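You operate a simulated robot arm through the tools that you are given. There is no shell and no other tool.

Carry out the task below with a simulated two-armed robot. There is one attempt and no reset: what you move stays moved.

Task
Let the orange and the grey band down to their green marks.
Fine: turn a roll's dial to FREE before you turn that roll, and back to HOLD after; leave the third roll alone.

The check looks at the end state, three seconds after you hand in, the way a careful person would. Anything else that was tipped, shoved, dropped, spilled or broken makes it a failure.

Robot
Two 7-joint arms with fingered hands on one trunk that stands fixed in place. Base frame: the origin is at the foot of the trunk, x ahead of it, y to its left, z up. Lengths are in m, angles in degrees, forces in N, time in s.
The left shoulder is at [0.07, 0.139, 1.133], the right one opposite. With the tool pointing down near the work surface each hand reaches from about 0.46 to 0.84 m from the base axis, measured 20 degrees to its own side. Payload 3.9 kg a hand.
Tool frame (each hand has its own): the origin (TCP) lies between the finger pads and is the grasp point; the fingertips stand 0.029 m ahead of it; z points along the fingers, y is the line along which they close. The gripper opens to 0.1 m. The gripper's body begins 0.034 m behind the TCP. The gripper is a hand of 5 fingers: y runs from the thumb to the fingers, the wrist lies at [-0.015, -0.105, -0.177] in the tool frame, and closing takes about 1.5 s.
Orientation is told as [roll, pitch, yaw] about the base's x, y, z axes, in that order, counted from this pose: with the fingers straight down and the wrist toward the robot, the tool's x, y and z point along [0, 1, 0], [1, 0, 0] and [0, 0, -1] of the base frame.

Tools
- The arms move only by the tool jog_arm. It takes "left_increments", "right_increments" or both (then of equal length, played together; a hand with none holds still); each is text: rows parted by semicolons, each of 7 numbers parted by spaces: the shift along the tool's x, y, z in mm, then the turn, a rotation vector about the tool's x, y, z in rad, then the closure, from 0 (fully open) to 1 (shut). In form: tx ty tz wx wy wz fingers; .... A call has 1 to 20 rows; each row is the pose to reach, as a shift and turn from the pose commanded when the call began, along the tool's axes at that moment. Rows are played at 5 a second. More than 0.05 m and 8.6 degrees between two rows, or a gripper value outside its range, and nothing of the call is played. A pose out of reach is approached as far as the arm can. The call stops where the force on the tool passes 60 N (or 10 N more than at its start, if that is more) or the arm is blocked; 0.2 s more then pass. Each finger travels about 0.153 m/s and halts on what it meets, pressing with about 24 N; the grip force reading is that of the motor and also rises with nothing between the fingers. The clock runs only during rows and for 0.2 s after the last one: add rows that repeat a pose to give the fingers time. The reply holds the time, the measured pose of the TCP, the force on the tool along the base axes, the opening and the grip force, in the units named above and with some noise, with the torque about the TCP (base axes, N m) and any sound that the robot's microphone picked up.
- Cameras (640 x 400 px; columns grow to the right, rows downward): "scene" is now at [0.153, 0.0108, 1.4967]; the picture's right is [0.06, -1.00, 0.00], its down [-0.30, -0.02, -0.95] and it looks along [0.95, 0.06, -0.30] (base axes); focal length 261 px, centre (320, 200). "left" rides on the left gripper at [-0.066, -0.086, -0.121] in its tool frame; the picture's right is [-0.76, -0.31, 0.58], its down [0.59, -0.70, 0.40] and it looks along [0.28, 0.64, 0.71] (tool axes); focal length 247 px, centre (320, 200). "right" rides on the right gripper at [0.066, -0.086, -0.121] in its tool frame; the picture's right is [-0.76, 0.31, -0.58], its down [-0.59, -0.70, 0.40] and it looks along [-0.28, 0.64, 0.71] (tool axes); focal length 247 px, centre (320, 200). There is no depth. A picture from a camera that has moved, and an enlarged one, comes with that camera's place and axes in the base frame and with its lens. The place of the scene camera against the robot may be out by one fixed shift of up to 0.025 m in any direction.
- camera(camera): a new picture of that camera. It takes no simulated time.
- raise_lower(by): slides the trunk up (or, below 0, down) by that many m; the arms and the scene camera ride with it, the base frame stays. It gives what a move gives, with no picture.
- hand_shape(shape, hand): the hand has 5 fingers and takes this shape, open, in about a second: jaw (thumb against the fingers, like two jaws); tri (thumb and two fingers); tip (a fingertip pinch); poke (one finger out to press); point (the index stretched); flat (the hand flat); cup (the hand cupped); fist (a fist). The gripper value then closes the fingers along that shape, each until it touches; the sizes above hold for jaw. It gives what a move gives, with no picture.
- pan_tilt(pan, tilt): turns the head with the scene camera to pan (to the left, within 86 degrees either way) and tilt (down, from -29 to 69), counted from straight ahead of the robot. It gives what a move gives.
- inspect(camera, box): a new picture of the part [left, top, right, bottom] of that camera's present view, enlarged. It takes no simulated time.
- sign_off(): hands the job in; it is judged then, once.

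Places have to be worked out from the pictures, the camera data and where the tool is seen. Open the grippers and draw the arms clear of the work before you hand the job in, unless the task says otherwise.

The tools are called after ">>>" by a JSON object that holds its "op" and its "data". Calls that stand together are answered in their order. jog_arm: Moves the arms, as the interface text tells. Its arguments: {"type":"object","properties":{"left_increments":{"type":"string"},"right_increments":{"type":"string"}},"required":[]} The other tools are called the same way: raise_lower (by) slides the trunk up or down; hand_shape (shape, hand) gives the hand a shape; pan_tilt (pan, tilt) turns the head that bears the scene camera; camera (camera) takes a picture; inspect (camera, box) takes an enlarged picture of a part of a camera's view; sign_off () hands the job in.

At the start:

```text
t: 0.0
left_ee_pos: [0.4098, 0.2164, 1.3453]
left_tool_rot: [0.0, 0.0, 5.8]
left_ft_force: [0.0, -0.1, -0.6]
left_wrist_torque: [0.03, -0.03, 0.0]
left_grip_width: 0.0998
left_grip_force: 0.0
left_shape: jaw
right_ee_pos: [0.4153, -0.1196, 1.4252]
right_tool_rot: [0.2, 0.0, 5.9]
right_ft_force: [-0.5, 0.4, -0.3]
right_wrist_torque: [-0.02, 0.0, 0.02]
right_grip_width: 0.0998
right_grip_force: 0.0
right_shape: jaw
trunk travel left (down, up): [-0.775, 0.065]
head pan, tilt: [3.5, 17.7]
```

scene: 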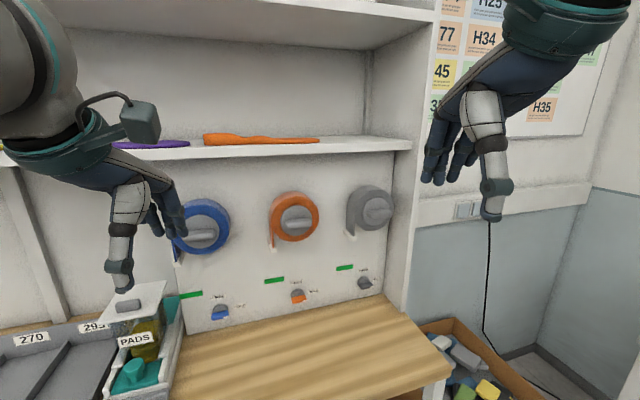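
right: 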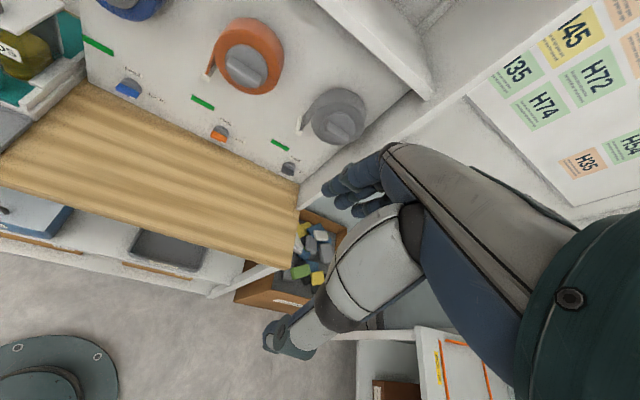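
left: 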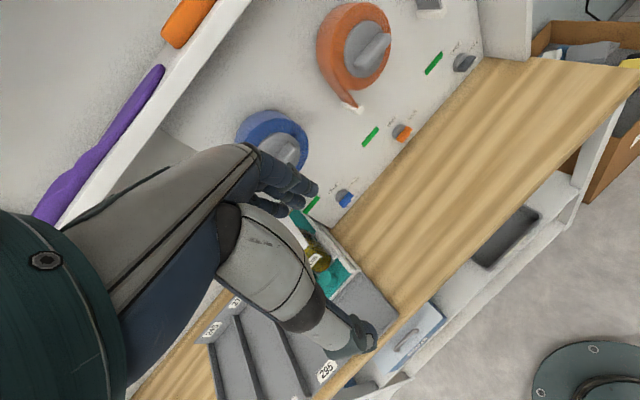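

I start by looking closely at the panel with the three rolls, the dials and the green marks.

>>> {"op": "inspect", "data": {"camera": "scene", "box": [160, 170, 400, 320]}}

>>> {"op": "inspect", "data": {"camera": "scene", "box": [250, 180, 340, 310]}}

>>> {"op": "inspect", "data": {"camera": "scene", "box": [320, 180, 410, 300]}}

>>> {"op": "inspect", "data": {"camera": "right", "box": [80, 0, 400, 200]}}

```text
2.67 times, centred on (280, 245) of scene
camera zoom: at [0.153, 0.0108, 1.4967], right [0.06, -1.0, 0.0], down [-0.3, -0.02, -0.95], along [0.95, 0.06, -0.3], focal length 697 px, centre (427, 80)
```

zoom: 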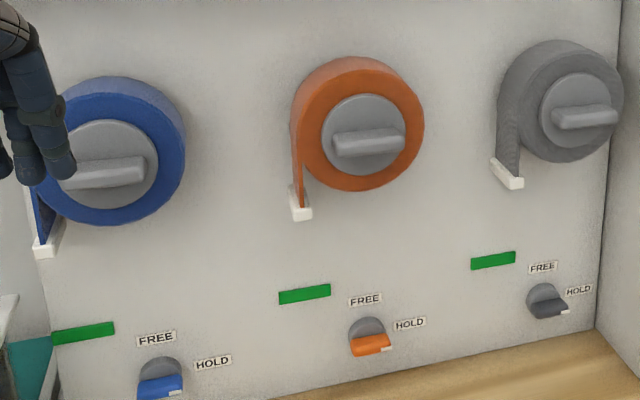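

```text
3.08 times, centred on (295, 245) of scene
camera zoom: at [0.153, 0.0108, 1.4967], right [0.06, -1.0, 0.0], down [-0.3, -0.02, -0.95], along [0.95, 0.06, -0.3], focal length 804 px, centre (397, 62)
```

zoom: 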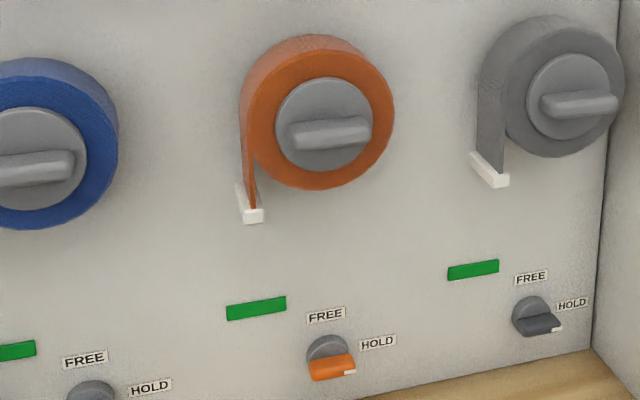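

```text
3.33 times, centred on (365, 240) of scene
camera zoom: at [0.153, 0.0108, 1.4967], right [0.06, -1.0, 0.0], down [-0.3, -0.02, -0.95], along [0.95, 0.06, -0.3], focal length 871 px, centre (170, 67)
```

zoom: 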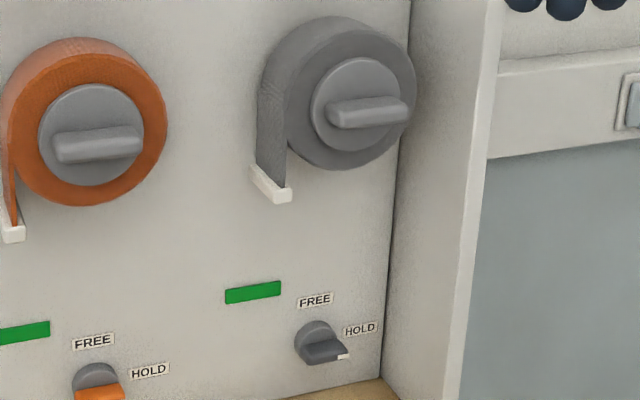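

```text
2.00 times, centred on (240, 100) of right
camera zoom: at [0.3235, -0.0642, 1.5454], right [0.38, -0.72, 0.58], down [-0.64, -0.66, -0.4], along [0.67, -0.22, -0.71], focal length 494 px, centre (480, 400)
```

zoom: 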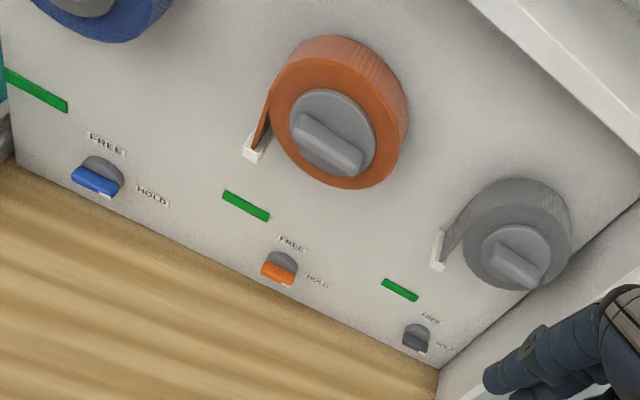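

I triangulated two of the green marks from the hand cameras: the panel seems to be yawed about 20°, with its right side farther away. I want enlarged left-hand views to place the rolls and dials.

>>> {"op": "inspect", "data": {"camera": "left", "box": [220, 0, 500, 175]}}

>>> {"op": "inspect", "data": {"camera": "right", "box": [180, 0, 340, 100]}}

>>> {"op": "inspect", "data": {"camera": "right", "box": [240, 80, 400, 180]}}

>>> {"op": "inspect", "data": {"camera": "left", "box": [310, 0, 490, 150]}}

```text
2.29 times, centred on (360, 88) of left
camera zoom: at [0.3298, 0.1431, 1.4647], right [-0.23, -0.78, -0.58], down [-0.76, 0.52, -0.4], along [0.61, 0.35, -0.71], focal length 564 px, centre (229, 457)
```

zoom: 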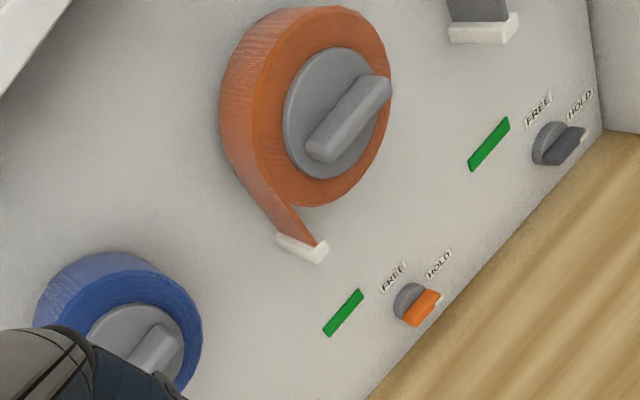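

```text
4.00 times, centred on (260, 50) of right
camera zoom: at [0.3235, -0.0642, 1.5454], right [0.38, -0.72, 0.58], down [-0.64, -0.66, -0.4], along [0.67, -0.22, -0.71], focal length 988 px, centre (560, 800)
```

zoom: 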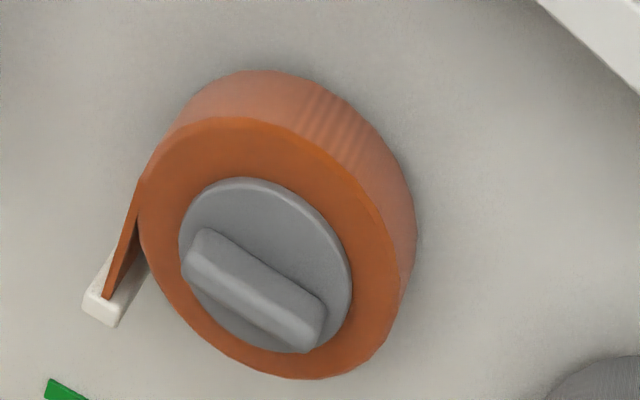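

```text
4.00 times, centred on (320, 130) of right
camera zoom: at [0.3235, -0.0642, 1.5454], right [0.38, -0.72, 0.58], down [-0.64, -0.66, -0.4], along [0.67, -0.22, -0.71], focal length 988 px, centre (320, 480)
```

zoom: 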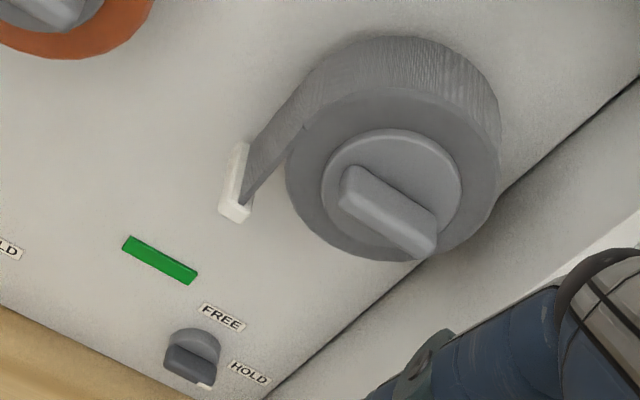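

```text
2.67 times, centred on (400, 75) of left
camera zoom: at [0.3298, 0.1431, 1.4647], right [-0.23, -0.78, -0.58], down [-0.76, 0.52, -0.4], along [0.61, 0.35, -0.71], focal length 659 px, centre (107, 533)
```

zoom: 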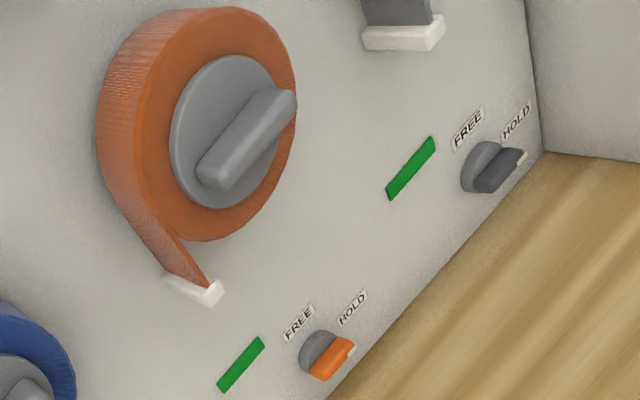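

The geometry is coming together: rolls' knobs stand about 9 cm off the panel at z≈1.24, and the dials sit about 6 cm above the bench at z≈0.97. I look at the hands themselves to learn the finger layout before moving.

>>> {"op": "inspect", "data": {"camera": "scene", "box": [0, 60, 240, 310]}}

>>> {"op": "inspect", "data": {"camera": "scene", "box": [400, 0, 640, 240]}}

>>> {"op": "inspect", "data": {"camera": "left", "box": [180, 120, 420, 380]}}

```text
1.60 times, centred on (120, 185) of scene
camera zoom: at [0.153, 0.0108, 1.4967], right [0.06, -1.0, 0.0], down [-0.3, -0.02, -0.95], along [0.95, 0.06, -0.3], focal length 418 px, centre (640, 224)
```

zoom: 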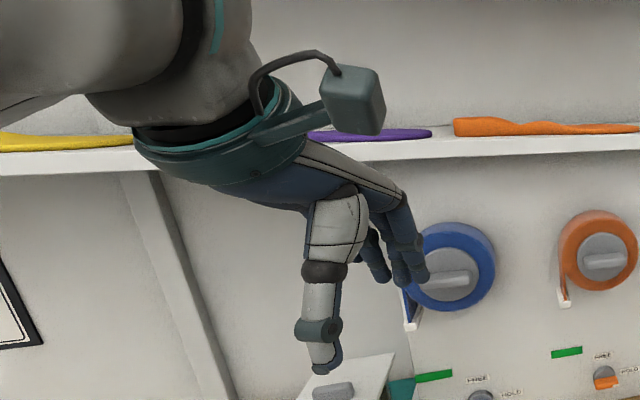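

```text
1.67 times, centred on (520, 120) of scene
camera zoom: at [0.153, 0.0108, 1.4967], right [0.06, -1.0, 0.0], down [-0.3, -0.02, -0.95], along [0.95, 0.06, -0.3], focal length 436 px, centre (-13, 333)
```

zoom: 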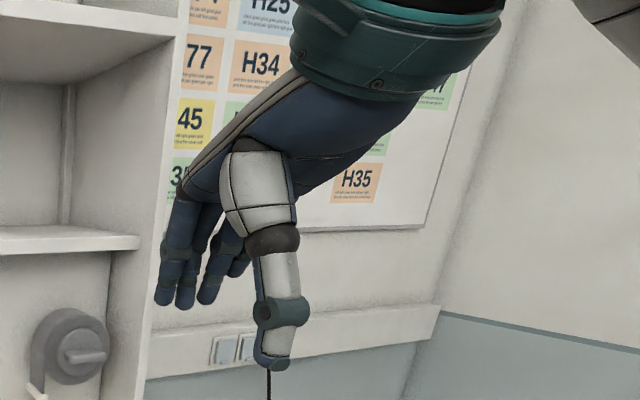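

```text
1.54 times, centred on (300, 250) of left
camera zoom: at [0.3298, 0.1431, 1.4647], right [-0.23, -0.78, -0.58], down [-0.76, 0.52, -0.4], along [0.61, 0.35, -0.71], focal length 380 px, centre (351, 123)
```

zoom: 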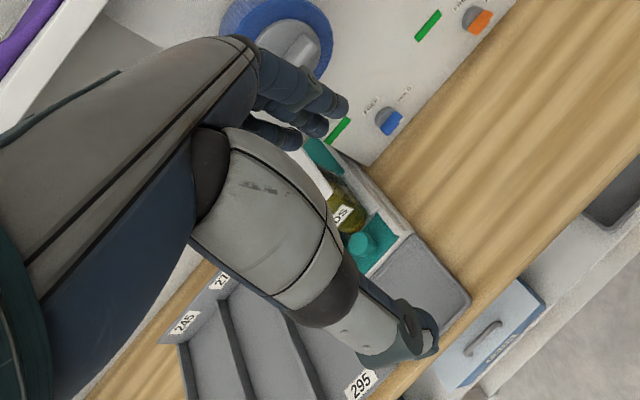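

The hands have a thick thumb with four fingers opposite. I swing the left hand to fingers-forward (tilted 30° down, palm down, yawed to the panel) at a clear spot around [0.52, 0.10, 1.20], to see the panel and test reach.

>>> {"op": "jog_arm", "data": {"left_increments": "-12.7 9.8 14.5 -0.1041 0.0130 -0.0225 0; -25.3 19.5 29 -0.2083 0.0260 -0.0450 0; -38 29.3 43.5 -0.3124 0.0390 -0.0674 0; -50.6 39.1 58 -0.4165 0.0520 -0.0899 0; -63.3 48.9 72.5 -0.5207 0.0650 -0.1124 0; -75.9 58.6 87 -0.6248 0.0779 -0.1349 0; -88.6 68.4 101.5 -0.7289 0.0909 -0.1574 0; -101.2 78.2 116 -0.8330 0.1039 -0.1798 0; -113.9 87.9 130.5 -0.9372 0.1169 -0.2023 0; -126.5 97.7 145 -1.0413 0.1299 -0.2248 0"}}

>>> {"op": "camera", "data": {"camera": "scene"}}

>>> {"op": "camera", "data": {"camera": "left"}}

```text
t: 2.2
left_ee_pos: [0.5206, 0.0979, 1.199]
left_tool_rot: [0.2, -60.2, 19.8]
left_ft_force: [1.4, 0.5, -0.7]
left_wrist_torque: [-0.01, -0.02, 0.0]
left_grip_width: 0.0997
left_grip_force: 0.1
left_shape: jaw
right_ee_pos: [0.4165, -0.1216, 1.4256]
right_tool_rot: [0.2, 0.0, 5.8]
right_ft_force: [-1.0, -0.3, 0.4]
right_wrist_torque: [0.01, 0.05, 0.03]
right_grip_width: 0.0997
right_grip_force: 0.1
right_shape: jaw
trunk travel left (down, up): [-0.775, 0.065]
head pan, tilt: [3.5, 17.7]
```

```text
taken
camera scene: at [0.154, 0.0084, 1.4966], right [0.06, -1.0, 0.0], down [-0.3, -0.02, -0.95], along [0.95, 0.06, -0.3], focal length 261 px, centre (320, 200)
```

scene: 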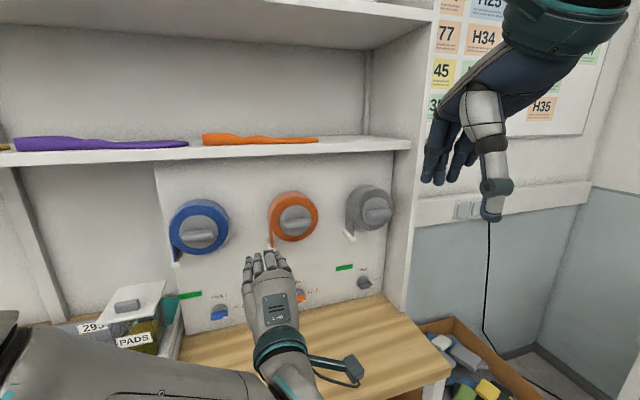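

```text
taken
camera left: at [0.4033, -0.0131, 1.1845], right [0.58, -0.59, -0.55], down [-0.21, 0.55, -0.81], along [0.78, 0.59, 0.2], focal length 247 px, centre (320, 200)
```

left: 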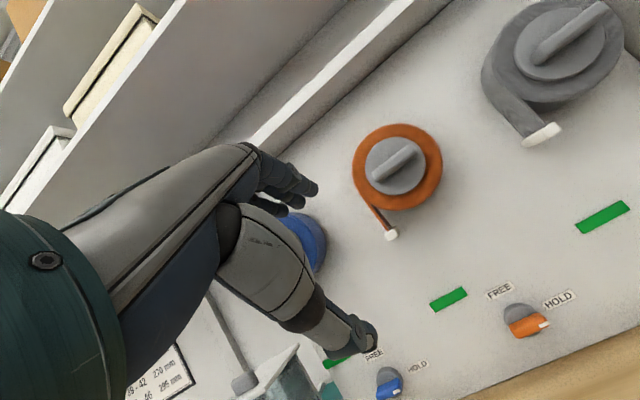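

Reach and orientation work well. I try the fingertip-pinch shape here in free air to see what it looks like for the small dial.

>>> {"op": "hand_shape", "data": {"hand": "left", "shape": "tip"}}

>>> {"op": "inspect", "data": {"camera": "left", "box": [200, 120, 420, 380]}}

>>> {"op": "inspect", "data": {"camera": "scene", "box": [200, 220, 380, 400]}}

>>> {"op": "camera", "data": {"camera": "right"}}

```text
t: 3.1
left_ee_pos: [0.52, 0.1005, 1.2012]
left_tool_rot: [0.0, -59.9, 20.0]
left_ft_force: [-0.1, 0.0, 0.3]
left_wrist_torque: [0.03, 0.01, -0.01]
left_grip_width: 0.0999
left_grip_force: 0.0
left_shape: tip
right_ee_pos: [0.4152, -0.1202, 1.4258]
right_tool_rot: [0.2, -0.1, 5.9]
right_ft_force: [0.2, -0.4, 0.2]
right_wrist_torque: [0.01, -0.03, -0.02]
right_grip_width: 0.0999
right_grip_force: 0.0
right_shape: jaw
trunk travel left (down, up): [-0.775, 0.065]
head pan, tilt: [3.5, 17.7]
```

```text
1.54 times, centred on (310, 250) of left
camera zoom: at [0.4023, -0.0109, 1.1853], right [0.58, -0.59, -0.55], down [-0.21, 0.55, -0.81], along [0.78, 0.59, 0.2], focal length 380 px, centre (335, 123)
```

zoom: 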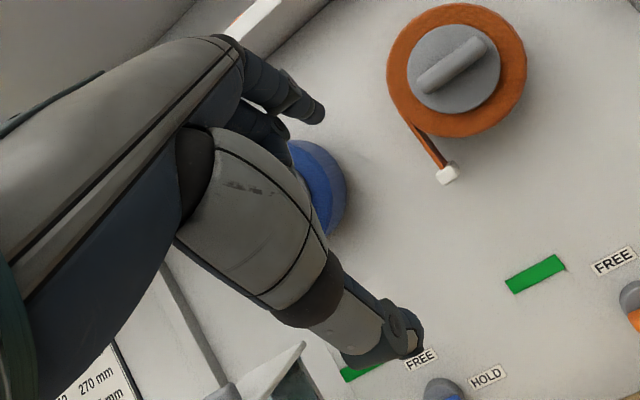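

```text
2.22 times, centred on (290, 310) of scene
camera zoom: at [0.1529, 0.0111, 1.4968], right [0.06, -1.0, 0.0], down [-0.3, -0.02, -0.95], along [0.95, 0.06, -0.3], focal length 581 px, centre (387, -44)
```

zoom: 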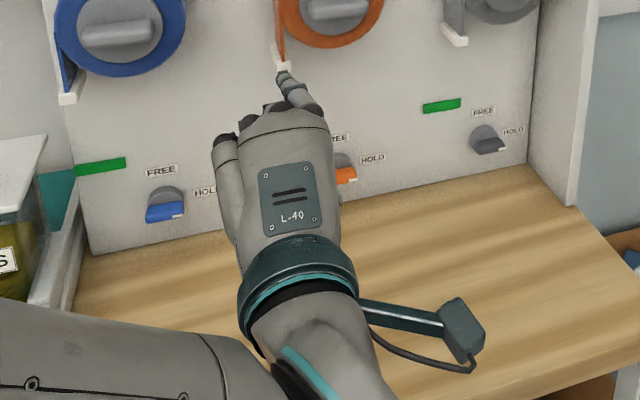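

```text
taken
camera right: at [0.3234, -0.064, 1.5454], right [0.38, -0.72, 0.58], down [-0.64, -0.66, -0.4], along [0.67, -0.22, -0.71], focal length 247 px, centre (320, 200)
```

right: 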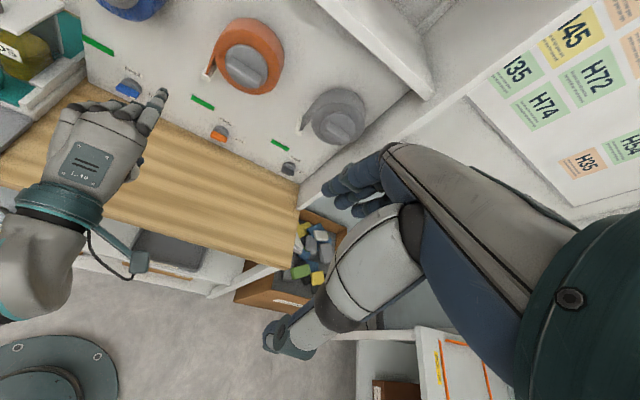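

The tip shape leaves only index and thumb out, good for the small dial. Because of the wrist offset, the best dial grip near the bench is thumb-above (wrist high), natural for the right hand; I move the left hand aside and bring the right to a "handshake" pose facing the panel to test its reach.

>>> {"op": "jog_arm", "data": {"left_increments": "13.2 2.8 -1.4 0 0 0 0; 26.5 5.6 -2.9 0 0 0 0; 39.7 8.4 -4.3 0 0 0 0; 53 11.2 -5.7 0 0 0 0; 66.2 13.9 -7.1 0 0 0 0; 79.4 16.7 -8.6 0 0 0 0; 92.7 19.5 -10 0 0 0 0; 105.9 22.3 -11.4 0 0 0 0; 119.1 25.1 -12.8 0 0 0 0; 132.4 27.9 -14.3 0 0 0 0; 145.6 30.7 -15.7 0 0 0 0; 158.9 33.5 -17.1 0 0 0 0; 172.1 36.2 -18.5 0 0 0 0; 185.3 39 -20 0 0 0 0; 198.6 41.8 -21.4 0 0 0 0; 211.8 44.6 -22.8 0 0 0 0", "right_increments": "-4.3 11.2 17.2 -0.0641 0.0822 0.0641 0; -8.6 22.4 34.4 -0.1283 0.1645 0.1283 0; -12.9 33.5 51.6 -0.1924 0.2467 0.1924 0; -17.2 44.7 68.8 -0.2565 0.3289 0.2565 0; -21.5 55.9 85.9 -0.3207 0.4112 0.3207 0; -25.8 67.1 103.1 -0.3848 0.4934 0.3848 0; -30.1 78.3 120.3 -0.4489 0.5756 0.4489 0; -34.3 89.5 137.5 -0.5131 0.6579 0.5131 0; -38.6 100.6 154.7 -0.5772 0.7401 0.5772 0; -42.9 111.8 171.9 -0.6413 0.8223 0.6413 0; -47.2 123 189.1 -0.7054 0.9045 0.7054 0; -51.5 134.2 206.3 -0.7696 0.9868 0.7696 0; -55.8 145.4 223.4 -0.8337 1.0690 0.8337 0; -60.1 156.5 240.6 -0.8978 1.1512 0.8978 0; -64.4 167.7 257.8 -0.9620 1.2335 0.9620 0; -68.7 178.9 275 -1.0261 1.3157 1.0261 0"}}

>>> {"op": "camera", "data": {"camera": "scene"}}

>>> {"op": "camera", "data": {"camera": "right"}}

```text
t: 6.5
left_ee_pos: [0.482, 0.3082, 1.2706]
left_tool_rot: [0.2, -60.0, 19.9]
left_ft_force: [-0.3, 0.7, -0.5]
left_wrist_torque: [0.03, -0.03, -0.01]
left_grip_width: 0.0997
left_grip_force: 0.0
left_shape: tip
left hand out of reach, approached as far as the arm can: row 7, 8, 9, 10, 11, 12, 13, 14, 15, 16
right_ee_pos: [0.3774, -0.1091, 1.3089]
right_tool_rot: [77.6, -8.7, -70.3]
right_ft_force: [1.7, -0.4, -0.4]
right_wrist_torque: [-0.01, 0.01, 0.0]
right_grip_width: 0.1
right_grip_force: 0.1
right_shape: jaw
right hand out of reach, approached as far as the arm can: row 5, 6, 7, 8, 9, 10, 11, 12, 13, 14, 15, 16
trunk travel left (down, up): [-0.775, 0.065]
head pan, tilt: [3.5, 17.7]
```

```text
taken
camera scene: at [0.1542, 0.0108, 1.4966], right [0.06, -1.0, 0.0], down [-0.3, -0.02, -0.95], along [0.95, 0.06, -0.31], focal length 261 px, centre (320, 200)
```

scene: 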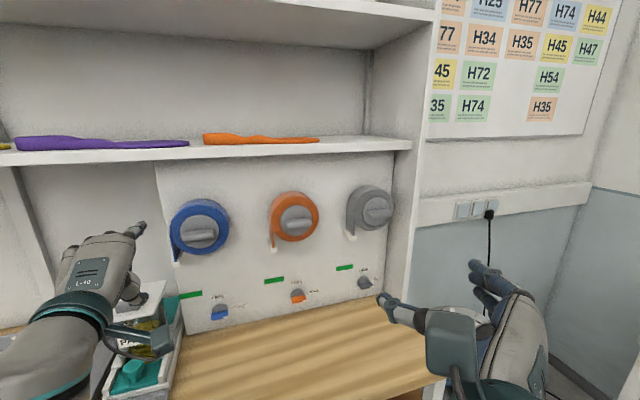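

```text
taken
camera right: at [0.2464, -0.0522, 1.3844], right [-0.55, -0.62, -0.56], down [0.05, 0.65, -0.76], along [0.83, -0.45, -0.33], focal length 247 px, centre (320, 200)
```

right: 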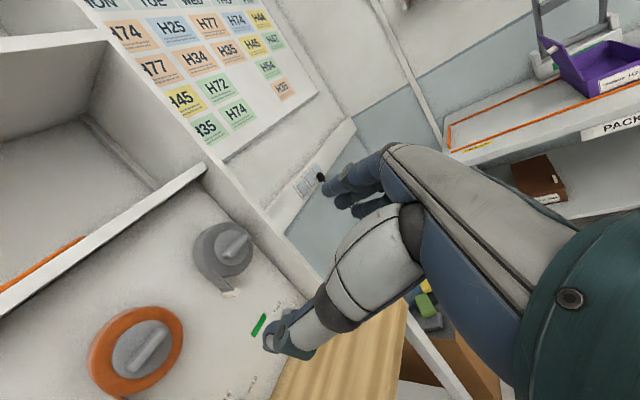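

The right arm got part way (orientation nearly handshake) but stalled on the path; I send a null row to see what pose it now holds as commanded.

>>> {"op": "jog_arm", "data": {"right_increments": "0 0 0 0 0 0 0; 0 0 0 0 0 0 0; 0 0 0 0 0 0 0"}}

```text
t: 7.3
left_ee_pos: [0.4797, 0.3067, 1.2703]
left_tool_rot: [0.1, -60.0, 20.0]
left_ft_force: [0.1, -0.1, 0.1]
left_wrist_torque: [0.02, 0.02, 0.02]
left_grip_width: 0.0999
left_grip_force: 0.0
left_shape: tip
right_ee_pos: [0.3757, -0.1116, 1.3119]
right_tool_rot: [78.0, -8.5, -70.4]
right_ft_force: [0.1, -0.7, -0.6]
right_wrist_torque: [-0.01, 0.0, -0.01]
right_grip_width: 0.1001
right_grip_force: 0.2
right_shape: jaw
trunk travel left (down, up): [-0.775, 0.065]
head pan, tilt: [3.5, 17.7]
```

The commanded pose is simply the clipped one, with fingers already about along the panel normal. I now move the right hand forward, translation only, toward [0.60, -0.16, 1.16].

>>> {"op": "jog_arm", "data": {"right_increments": "-15.2 12.2 27.7 0 0 0 0; -30.5 24.3 55.4 0 0 0 0; -45.7 36.5 83.1 0 0 0 0; -61 48.6 110.8 0 0 0 0; -76.2 60.8 138.5 0 0 0 0; -91.4 72.9 166.2 0 0 0 0; -106.7 85.1 193.9 0 0 0 0; -121.9 97.2 221.6 0 0 0 0"}}

>>> {"op": "camera", "data": {"camera": "scene"}}

>>> {"op": "camera", "data": {"camera": "right"}}

```text
t: 9.1
left_ee_pos: [0.4814, 0.3064, 1.2698]
left_tool_rot: [0.0, -60.0, 20.1]
left_ft_force: [0.3, -0.7, 0.3]
left_wrist_torque: [0.03, 0.01, 0.01]
left_grip_width: 0.1
left_grip_force: 0.1
left_shape: tip
right_ee_pos: [0.3752, -0.1097, 1.3127]
right_tool_rot: [78.0, -8.7, -70.4]
right_ft_force: [0.2, -0.1, -0.1]
right_wrist_torque: [0.01, 0.02, 0.01]
right_grip_width: 0.1002
right_grip_force: 0.0
right_shape: jaw
right hand out of reach, approached as far as the arm can: row 1, 2, 3, 4, 5, 6, 7, 8
trunk travel left (down, up): [-0.775, 0.065]
head pan, tilt: [3.5, 17.7]
```

```text
taken
camera scene: at [0.153, 0.0109, 1.4967], right [0.06, -1.0, 0.0], down [-0.3, -0.02, -0.95], along [0.95, 0.06, -0.3], focal length 261 px, centre (320, 200)
```

scene: 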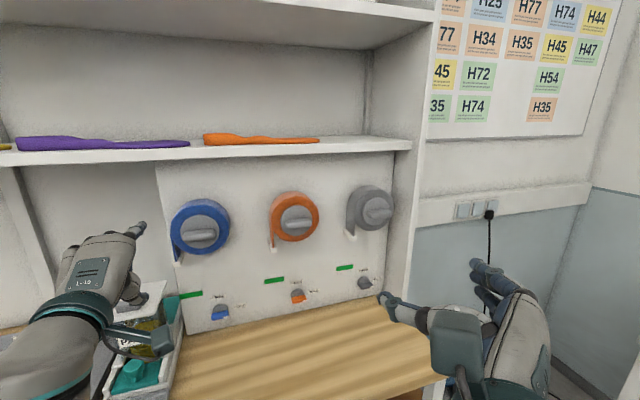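

```text
taken
camera right: at [0.2442, -0.0533, 1.3863], right [-0.55, -0.62, -0.57], down [0.05, 0.65, -0.76], along [0.84, -0.44, -0.33], focal length 247 px, centre (320, 200)
```

right: 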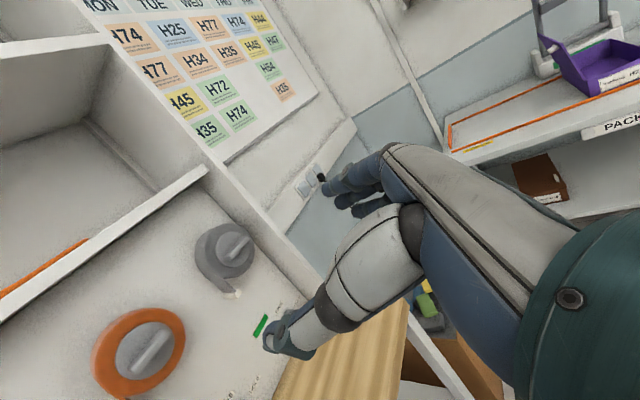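

The arm is at a joint limit in this handshake pose. I roll the right hand back toward palm-down (about its finger axis) while drifting forward, as the left did, to free it.

>>> {"op": "jog_arm", "data": {"right_increments": "0 0 5 0 0 -0.14 0; 0 0 10 0 0 -0.28 0; 0 0 15 0 0 -0.42 0; 0 0 20 0 0 -0.56 0; 0 0 25 0 0 -0.70 0; 0 0 30 0 0 -0.84 0; 0 0 35 0 0 -0.98 0; 0 0 40 0 0 -1.12 0; 0 0 45 0 0 -1.26 0; 0 0 50 0 0 -1.40 0"}}

```text
t: 11.3
left_ee_pos: [0.4802, 0.3088, 1.2701]
left_tool_rot: [0.0, -60.1, 20.0]
left_ft_force: [0.1, -0.4, 0.6]
left_wrist_torque: [0.02, 0.05, -0.01]
left_grip_width: 0.0999
left_grip_force: 0.1
left_shape: tip
right_ee_pos: [0.4172, -0.0005, 1.345]
right_tool_rot: [-49.2, -82.1, 62.7]
right_ft_force: [0.0, -0.3, -0.3]
right_wrist_torque: [0.0, 0.03, 0.03]
right_grip_width: 0.1003
right_grip_force: 0.0
right_shape: jaw
right hand out of reach, approached as far as the arm can: row 1, 2, 3, 4, 5, 6, 7, 8, 9, 10
trunk travel left (down, up): [-0.775, 0.065]
head pan, tilt: [3.5, 17.7]
stopped in row 10 (right hand): the arm was blocked; the commanded pose is now the measured one
```

It reported blocked at the last row; I check what it looks like now.

>>> {"op": "camera", "data": {"camera": "scene"}}

>>> {"op": "camera", "data": {"camera": "right"}}

>>> {"op": "camera", "data": {"camera": "left"}}

```text
taken
camera scene: at [0.1528, 0.0121, 1.4967], right [0.06, -1.0, 0.0], down [-0.3, -0.02, -0.95], along [0.95, 0.06, -0.3], focal length 261 px, centre (320, 200)
```

scene: 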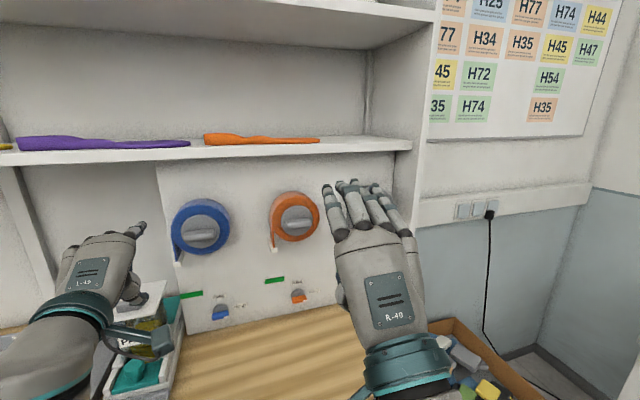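

```text
taken
camera right: at [0.2788, 0.0237, 1.2633], right [-0.36, -0.82, 0.43], down [0.48, -0.57, -0.67], along [0.8, -0.04, 0.6], focal length 247 px, centre (320, 200)
```

right: 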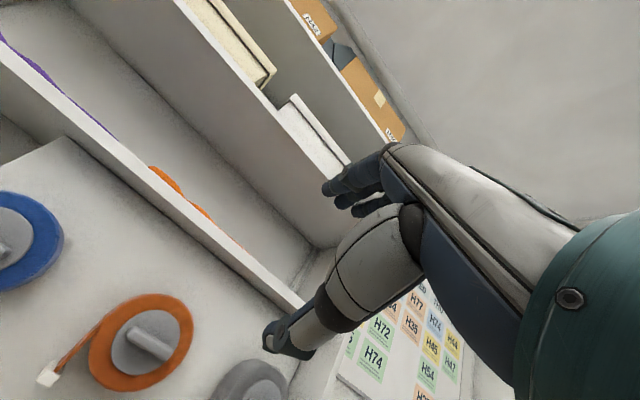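

```text
taken
camera left: at [0.3634, 0.1962, 1.2559], right [0.58, -0.59, -0.55], down [-0.21, 0.55, -0.81], along [0.78, 0.59, 0.2], focal length 247 px, centre (320, 200)
```

left: 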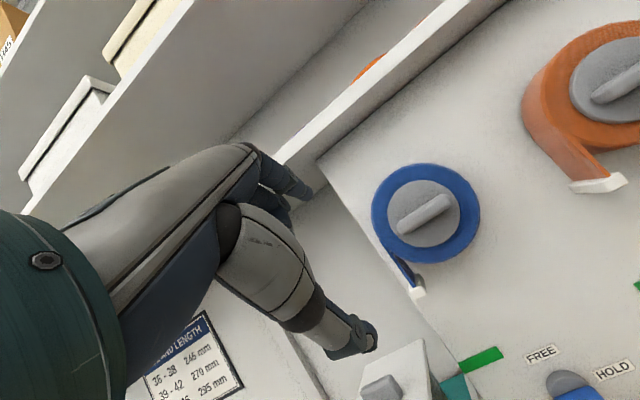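

The right hand is now palm-down, fingers forward, touching nothing visible—just cramped near the body. I move it forward and right into the work area, aligning it to the panel (tilt 30° down).

>>> {"op": "jog_arm", "data": {"right_increments": "-19.2 -23.9 22.7 0.0534 0.0170 0.0084 0; -38.3 -47.9 45.4 0.1067 0.0340 0.0168 0; -57.5 -71.8 68 0.1601 0.0510 0.0251 0; -76.6 -95.8 90.7 0.2134 0.0680 0.0335 0; -95.8 -119.7 113.4 0.2668 0.0850 0.0419 0; -114.9 -143.6 136.1 0.3201 0.1020 0.0503 0; -134.1 -167.6 158.7 0.3735 0.1190 0.0586 0; -153.2 -191.5 181.4 0.4268 0.1360 0.0670 0"}}

>>> {"op": "camera", "data": {"camera": "right"}}

>>> {"op": "camera", "data": {"camera": "scene"}}

```text
t: 13.1
left_ee_pos: [0.4811, 0.3071, 1.2704]
left_tool_rot: [0.0, -60.0, 20.1]
left_ft_force: [0.2, 0.0, -0.6]
left_wrist_torque: [0.0, -0.02, 0.0]
left_grip_width: 0.0999
left_grip_force: 0.1
left_shape: tip
right_ee_pos: [0.4949, 0.0336, 1.1854]
right_tool_rot: [0.0, -60.6, 19.5]
right_ft_force: [-0.6, 0.0, -0.7]
right_wrist_torque: [-0.01, 0.01, 0.02]
right_grip_width: 0.0999
right_grip_force: 0.0
right_shape: jaw
right hand out of reach, approached as far as the arm can: row 1, 2, 3, 4, 5, 6, 7, 8
trunk travel left (down, up): [-0.775, 0.065]
head pan, tilt: [3.5, 17.7]
```

```text
taken
camera right: at [0.3347, 0.0463, 1.1688], right [-0.08, -0.83, 0.55], down [0.2, -0.56, -0.81], along [0.98, 0.04, 0.21], focal length 247 px, centre (320, 200)
```

right: 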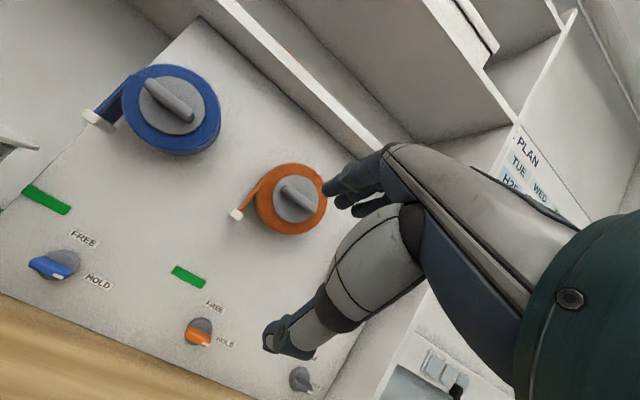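

```text
taken
camera scene: at [0.153, 0.0107, 1.4968], right [0.06, -1.0, 0.0], down [-0.3, -0.02, -0.95], along [0.95, 0.06, -0.3], focal length 261 px, centre (320, 200)
```

scene: 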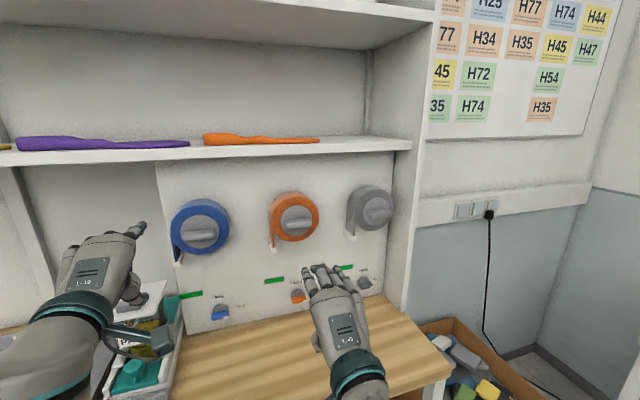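

Orientation is right but the position lags at [0.495, 0.034, 1.185]; I repeat the translation to the right and forward.

>>> {"op": "jog_arm", "data": {"right_increments": "-24.1 0 9 0 0 0 0; -48.3 0 18 0 0 0 0; -72.4 0 27 0 0 0 0; -96.5 0 36 0 0 0 0; -120.6 0 45 0 0 0 0; -144.8 0 54 0 0 0 0; -168.9 0 63 0 0 0 0; -193 0 72 0 0 0 0; -193 0 72 0 0 0 0; -193 0 72 0 0 0 0"}}

>>> {"op": "camera", "data": {"camera": "scene"}}

```text
t: 15.3
left_ee_pos: [0.4796, 0.3076, 1.2708]
left_tool_rot: [0.0, -60.0, 20.0]
left_ft_force: [0.7, -0.1, 0.0]
left_wrist_torque: [0.0, 0.04, 0.0]
left_grip_width: 0.0998
left_grip_force: 0.0
left_shape: tip
right_ee_pos: [0.4912, 0.0324, 1.181]
right_tool_rot: [0.5, -59.9, 19.4]
right_ft_force: [-0.6, 0.4, -0.3]
right_wrist_torque: [0.03, -0.03, 0.01]
right_grip_width: 0.1
right_grip_force: 0.0
right_shape: jaw
right hand out of reach, approached as far as the arm can: row 1, 2, 3, 4, 5, 6, 7, 8, 9, 10
trunk travel left (down, up): [-0.775, 0.065]
head pan, tilt: [3.5, 17.7]
```

```text
taken
camera scene: at [0.1529, 0.0108, 1.4968], right [0.06, -1.0, 0.0], down [-0.3, -0.02, -0.95], along [0.95, 0.06, -0.3], focal length 261 px, centre (320, 200)
```

scene: 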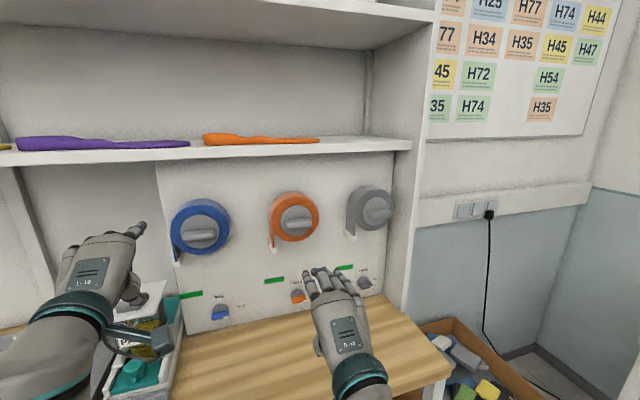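

The right arm seems wedged in an awkward branch. I take it back toward its starting pose (fingers down) to re-approach cleanly as the left arm did.

>>> {"op": "jog_arm", "data": {"right_increments": "-11.7 8.9 -18.6 0.105 0 0 0; -23.4 17.7 -37.3 0.21 0 0 0; -35.1 26.6 -55.9 0.315 0 0 0; -46.8 35.4 -74.6 0.42 0 0 0; -58.5 44.3 -93.2 0.525 0 0 0; -70.2 53.2 -111.8 0.63 0 0 0; -81.9 62 -130.5 0.735 0 0 0; -93.6 70.9 -149.1 0.84 0 0 0; -105.3 79.7 -167.8 0.945 0 0 0; -117 88.6 -186.4 1.05 0 0 0"}}

>>> {"op": "camera", "data": {"camera": "scene"}}

```text
t: 17.5
left_ee_pos: [0.4788, 0.3086, 1.2707]
left_tool_rot: [0.0, -60.0, 20.0]
left_ft_force: [-0.3, 0.3, 0.9]
left_wrist_torque: [0.03, 0.02, -0.03]
left_grip_width: 0.0996
left_grip_force: 0.0
left_shape: tip
right_ee_pos: [0.4207, -0.1169, 1.3562]
right_tool_rot: [0.3, 0.2, 20.1]
right_ft_force: [-0.3, 0.1, 0.0]
right_wrist_torque: [0.03, 0.0, 0.04]
right_grip_width: 0.0998
right_grip_force: 0.0
right_shape: jaw
right hand out of reach, approached as far as the arm can: row 1, 2, 3, 4, 5, 6
trunk travel left (down, up): [-0.775, 0.065]
head pan, tilt: [3.5, 17.7]
```

```text
taken
camera scene: at [0.1521, 0.0112, 1.4968], right [0.06, -1.0, 0.0], down [-0.3, -0.02, -0.95], along [0.95, 0.06, -0.3], focal length 261 px, centre (320, 200)
```

scene: 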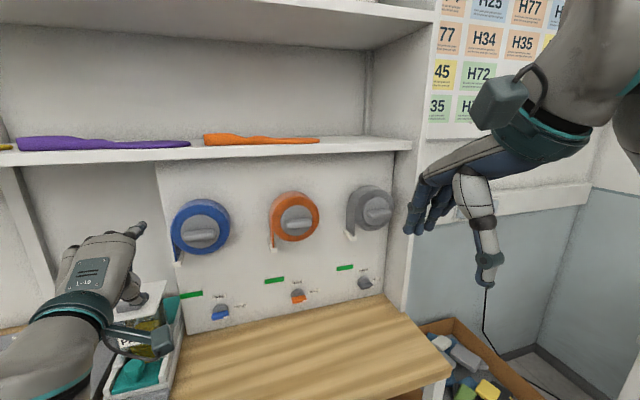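

The right arm is back in a sane elbow-out posture. Now I advance it with fingers still down toward [0.60, -0.12, 1.26] before pitching the fingers forward.

>>> {"op": "jog_arm", "data": {"right_increments": "-10.3 28.2 16.7 0 0 0 0; -20.5 56.3 33.3 0 0 0 0; -30.8 84.5 50 0 0 0 0; -41.1 112.7 66.7 0 0 0 0; -51.3 140.8 83.3 0 0 0 0; -61.6 169 100 0 0 0 0"}}

```text
t: 18.9
left_ee_pos: [0.4813, 0.307, 1.2705]
left_tool_rot: [0.0, -60.0, 20.0]
left_ft_force: [0.9, -0.4, 0.4]
left_wrist_torque: [-0.01, -0.01, 0.03]
left_grip_width: 0.0999
left_grip_force: 0.1
left_shape: tip
right_ee_pos: [0.6037, -0.1171, 1.2517]
right_tool_rot: [0.3, 0.3, 20.0]
right_ft_force: [-0.3, 0.3, 0.6]
right_wrist_torque: [-0.02, -0.01, -0.03]
right_grip_width: 0.1
right_grip_force: 0.1
right_shape: jaw
trunk travel left (down, up): [-0.775, 0.065]
head pan, tilt: [3.5, 17.7]
```

That worked. Now I pitch the right hand's fingers forward in place (60°).

>>> {"op": "jog_arm", "data": {"right_increments": "0 0 0 -0.117 0 0 0; 0 0 0 -0.233 0 0 0; 0 0 0 -0.35 0 0 0; 0 0 0 -0.466 0 0 0; 0 0 0 -0.583 0 0 0; 0 0 0 -0.7 0 0 0; 0 0 0 -0.816 0 0 0; 0 0 0 -0.933 0 0 0; 0 0 0 -1.05 0 0 0"}}

>>> {"op": "camera", "data": {"camera": "scene"}}

>>> {"op": "camera", "data": {"camera": "right"}}

```text
t: 20.9
left_ee_pos: [0.4801, 0.3049, 1.2727]
left_tool_rot: [0.2, -60.0, 19.8]
left_ft_force: [0.1, -0.5, 0.0]
left_wrist_torque: [0.01, 0.01, 0.0]
left_grip_width: 0.0998
left_grip_force: 0.1
left_shape: tip
right_ee_pos: [0.7174, -0.1973, 1.2889]
right_tool_rot: [-3.3, -58.8, 26.9]
right_ft_force: [0.7, -0.5, -0.3]
right_wrist_torque: [0.04, -0.01, 0.0]
right_grip_width: 0.1
right_grip_force: 0.0
right_shape: jaw
right hand out of reach, approached as far as the arm can: row 5, 6, 7, 8, 9
trunk travel left (down, up): [-0.775, 0.065]
head pan, tilt: [3.5, 17.7]
```

```text
taken
camera scene: at [0.1534, 0.0083, 1.4968], right [0.06, -1.0, 0.0], down [-0.3, -0.02, -0.95], along [0.95, 0.06, -0.3], focal length 261 px, centre (320, 200)
```

scene: 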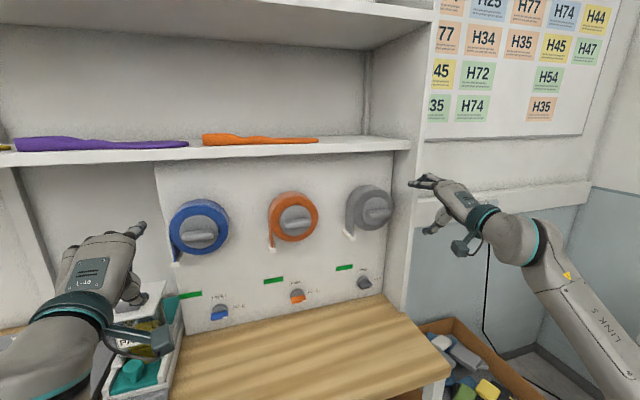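

```text
taken
camera right: at [0.5549, -0.2007, 1.2763], right [0.0, -0.81, 0.58], down [0.23, -0.57, -0.79], along [0.97, 0.13, 0.19], focal length 247 px, centre (320, 200)
```

right: 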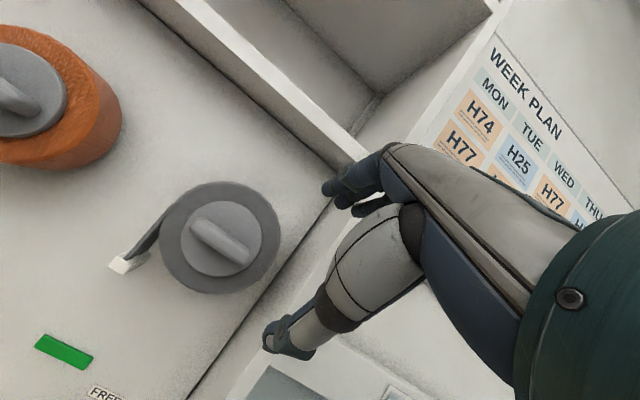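

The arm stretched out to [0.717, -0.197, 1.289] while pitching, clear of the wall. I test moving it left/forward to stand off the grey roll's knob at about [0.74, -0.13, 1.24].

>>> {"op": "jog_arm", "data": {"right_increments": "10 -3 13.8 0 -0.02 0.0125 0; 20 -6 27.5 0 -0.04 0.025 0; 30 -9.5 41.3 0 -0.06 0.0375 0; 40 -12.5 55 0 -0.08 0.05 0; 49.4 -15.6 68.8 0 -0.104 0.063 0"}}

>>> {"op": "camera", "data": {"camera": "scene"}}

>>> {"op": "camera", "data": {"camera": "right"}}

```text
t: 22.1
left_ee_pos: [0.4792, 0.3068, 1.2713]
left_tool_rot: [0.1, -60.0, 19.9]
left_ft_force: [-0.9, 0.2, -0.2]
left_wrist_torque: [-0.01, 0.0, 0.03]
left_grip_width: 0.1
left_grip_force: 0.0
left_shape: tip
right_ee_pos: [0.792, -0.161, 1.2502]
right_tool_rot: [-5.2, -58.6, 23.3]
right_ft_force: [-1.5, -1.4, 0.9]
right_wrist_torque: [0.04, -0.08, 0.0]
right_grip_width: 0.1001
right_grip_force: 0.1
right_shape: jaw
right hand out of reach, approached as far as the arm can: row 1, 2, 3, 4, 5
trunk travel left (down, up): [-0.775, 0.065]
head pan, tilt: [3.5, 17.7]
```

```text
taken
camera scene: at [0.1523, 0.0106, 1.4968], right [0.06, -1.0, 0.0], down [-0.3, -0.02, -0.95], along [0.95, 0.06, -0.3], focal length 261 px, centre (320, 200)
```

scene: 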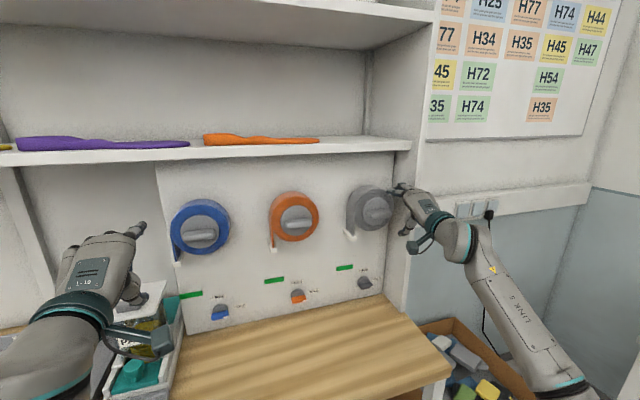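

```text
taken
camera right: at [0.6317, -0.1492, 1.2355], right [-0.08, -0.8, 0.6], down [0.18, -0.6, -0.78], along [0.98, 0.04, 0.19], focal length 247 px, centre (320, 200)
```

right: 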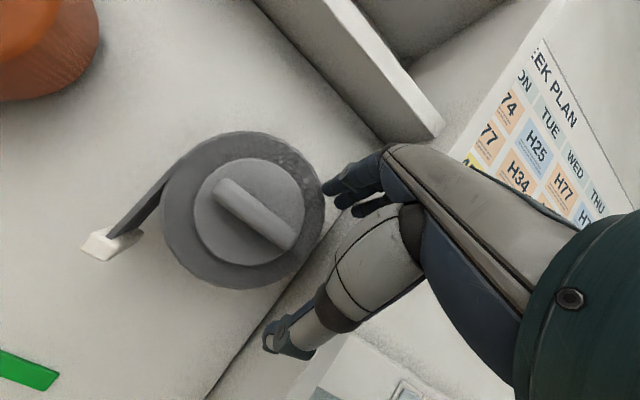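

The right hand drifted farther forward than asked, close to the side wall. Before anything else I look at the right arm's posture with the head turned right and down.

>>> {"op": "pan_tilt", "data": {"pan": -35, "tilt": 40}}

>>> {"op": "camera", "data": {"camera": "scene"}}

```text
t: 23.2
left_ee_pos: [0.4791, 0.3057, 1.2718]
left_tool_rot: [0.0, -60.0, 20.0]
left_ft_force: [0.2, -0.4, -0.9]
left_wrist_torque: [-0.02, 0.01, 0.03]
left_grip_width: 0.1
left_grip_force: 0.0
left_shape: tip
right_ee_pos: [0.7919, -0.1608, 1.2505]
right_tool_rot: [-5.1, -58.5, 23.1]
right_ft_force: [-1.3, -0.9, 1.9]
right_wrist_torque: [0.08, -0.12, 0.01]
right_grip_width: 0.0999
right_grip_force: 0.0
right_shape: jaw
trunk travel left (down, up): [-0.775, 0.065]
head pan, tilt: [-35.0, 40.0]
```

```text
taken
camera scene: at [0.1288, -0.0438, 1.4617], right [-0.57, -0.82, 0.0], down [-0.53, 0.37, -0.77], along [0.63, -0.44, -0.64], focal length 261 px, centre (320, 200)
```

scene: 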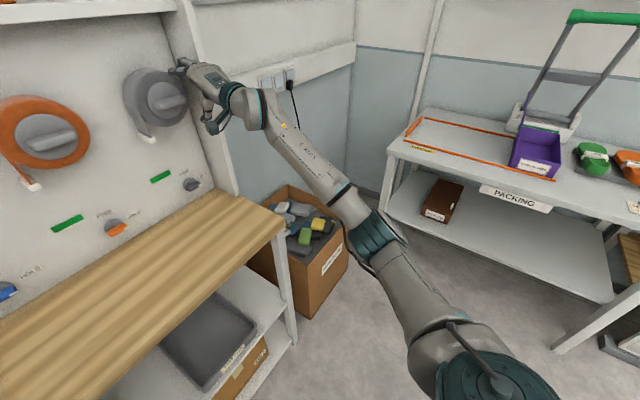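

The arm is nearly straight with the hand bent left; it is only just clear of the wall. I back the right hand off to the left and away from the panel.

>>> {"op": "jog_arm", "data": {"right_increments": "0 0 -15 0 0 0 0; 10 -3 -20 0 0 0 0; 30 -8 -25 0 0 0 0; 50 -14 -32 0 0 0 0; 79 -21 -42 0 0 0 0"}}

>>> {"op": "camera", "data": {"camera": "scene"}}

```text
t: 24.4
left_ee_pos: [0.4808, 0.3072, 1.2702]
left_tool_rot: [0.0, -60.0, 20.1]
left_ft_force: [0.5, 0.2, 0.5]
left_wrist_torque: [-0.03, 0.01, -0.05]
left_grip_width: 0.0998
left_grip_force: 0.0
left_shape: tip
right_ee_pos: [0.7941, -0.1359, 1.2689]
right_tool_rot: [-5.7, -58.2, 24.4]
right_ft_force: [0.0, -0.4, -0.1]
right_wrist_torque: [0.0, -0.04, -0.04]
right_grip_width: 0.1002
right_grip_force: 0.0
right_shape: jaw
right hand out of reach, approached as far as the arm can: row 1, 2, 3, 4, 5
trunk travel left (down, up): [-0.775, 0.065]
head pan, tilt: [-35.0, 40.0]
```

```text
taken
camera scene: at [0.129, -0.0423, 1.4617], right [-0.57, -0.82, 0.0], down [-0.53, 0.37, -0.77], along [0.63, -0.44, -0.64], focal length 261 px, centre (320, 200)
```

scene: 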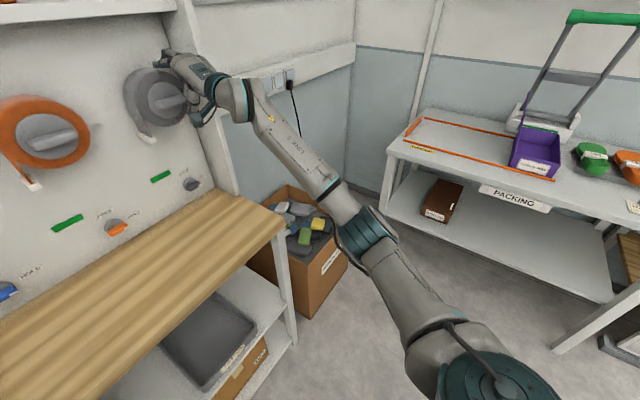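

The hand slid up-left rather than back. I check the right camera for closeness to the grey roll before the next move.

>>> {"op": "camera", "data": {"camera": "right"}}

>>> {"op": "inspect", "data": {"camera": "scene", "box": [100, 30, 280, 160]}}

```text
taken
camera right: at [0.6334, -0.1256, 1.2547], right [-0.07, -0.79, 0.6], down [0.18, -0.6, -0.78], along [0.98, 0.06, 0.19], focal length 247 px, centre (320, 200)
```

right: 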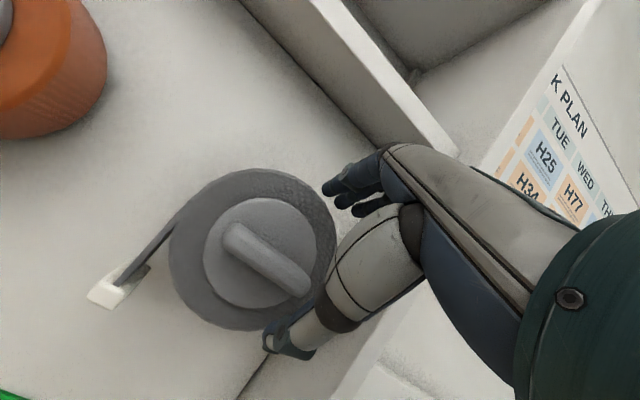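

```text
3.08 times, centred on (190, 95) of scene
camera zoom: at [0.129, -0.0423, 1.4617], right [-0.57, -0.82, 0.0], down [-0.53, 0.37, -0.77], along [0.63, -0.44, -0.64], focal length 804 px, centre (720, 523)
```

zoom: 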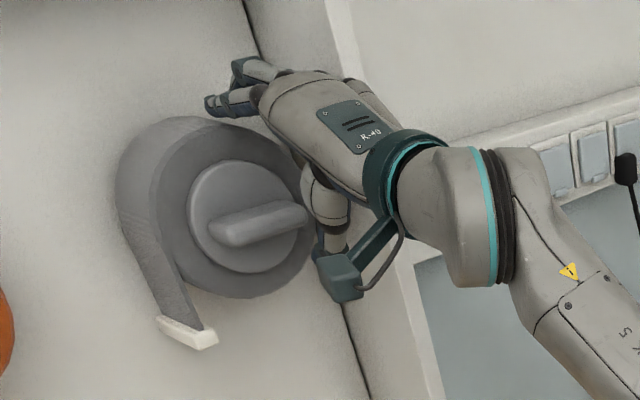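

The thumb is near the roll's rim. The arm is probably at its straight-elbow singularity, so I try a small up-and-back move to bend the elbow.

>>> {"op": "jog_arm", "data": {"right_increments": "3 8 -20 0 0 0 0; 7 16 -40 0 0 0 0; 10.5 23.4 -58.6 0 0 0 0"}}

>>> {"op": "inspect", "data": {"camera": "scene", "box": [100, 20, 400, 220]}}

```text
t: 25.2
left_ee_pos: [0.4809, 0.3071, 1.2707]
left_tool_rot: [0.0, -60.0, 20.0]
left_ft_force: [0.3, 0.5, -0.6]
left_wrist_torque: [-0.02, 0.0, 0.01]
left_grip_width: 0.1002
left_grip_force: 0.0
left_shape: tip
right_ee_pos: [0.7811, -0.1513, 1.3313]
right_tool_rot: [-4.6, -58.5, 22.1]
right_ft_force: [0.4, 0.4, 0.3]
right_wrist_torque: [0.0, -0.02, 0.01]
right_grip_width: 0.0998
right_grip_force: 0.0
right_shape: jaw
right hand out of reach, approached as far as the arm can: row 1, 2, 3
trunk travel left (down, up): [-0.775, 0.065]
head pan, tilt: [-35.0, 40.0]
```

```text
2.00 times, centred on (250, 120) of scene
camera zoom: at [0.1291, -0.0437, 1.4616], right [-0.57, -0.82, 0.0], down [-0.53, 0.37, -0.77], along [0.63, -0.44, -0.64], focal length 523 px, centre (460, 360)
```

zoom: 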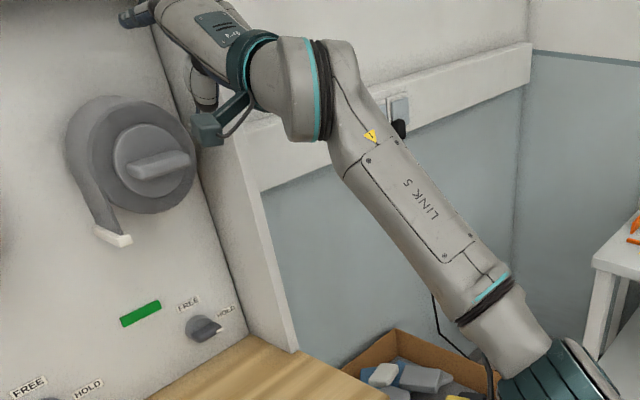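

The hand is now above the roll but won't retreat; likely a wrist/forearm roll limit. I try a small roll toward handshake with a slight retreat and see whether the limit flag clears.

>>> {"op": "jog_arm", "data": {"right_increments": "0 -5 -9 0 0.066 0.112 0; 0 -10 -17 0 0.133 0.224 0"}}

```text
t: 25.8
left_ee_pos: [0.4792, 0.3087, 1.2692]
left_tool_rot: [-0.1, -60.0, 20.1]
left_ft_force: [0.4, -0.5, 0.1]
left_wrist_torque: [-0.01, 0.0, -0.01]
left_grip_width: 0.1
left_grip_force: 0.0
left_shape: tip
right_ee_pos: [0.7926, -0.1618, 1.3407]
right_tool_rot: [3.1, -58.8, 15.1]
right_ft_force: [-3.7, 5.6, -1.1]
right_wrist_torque: [-0.16, -0.11, -0.04]
right_grip_width: 0.1
right_grip_force: 0.0
right_shape: jaw
right hand out of reach, approached as far as the arm can: row 1, 2
trunk travel left (down, up): [-0.775, 0.065]
head pan, tilt: [-35.0, 40.0]
```

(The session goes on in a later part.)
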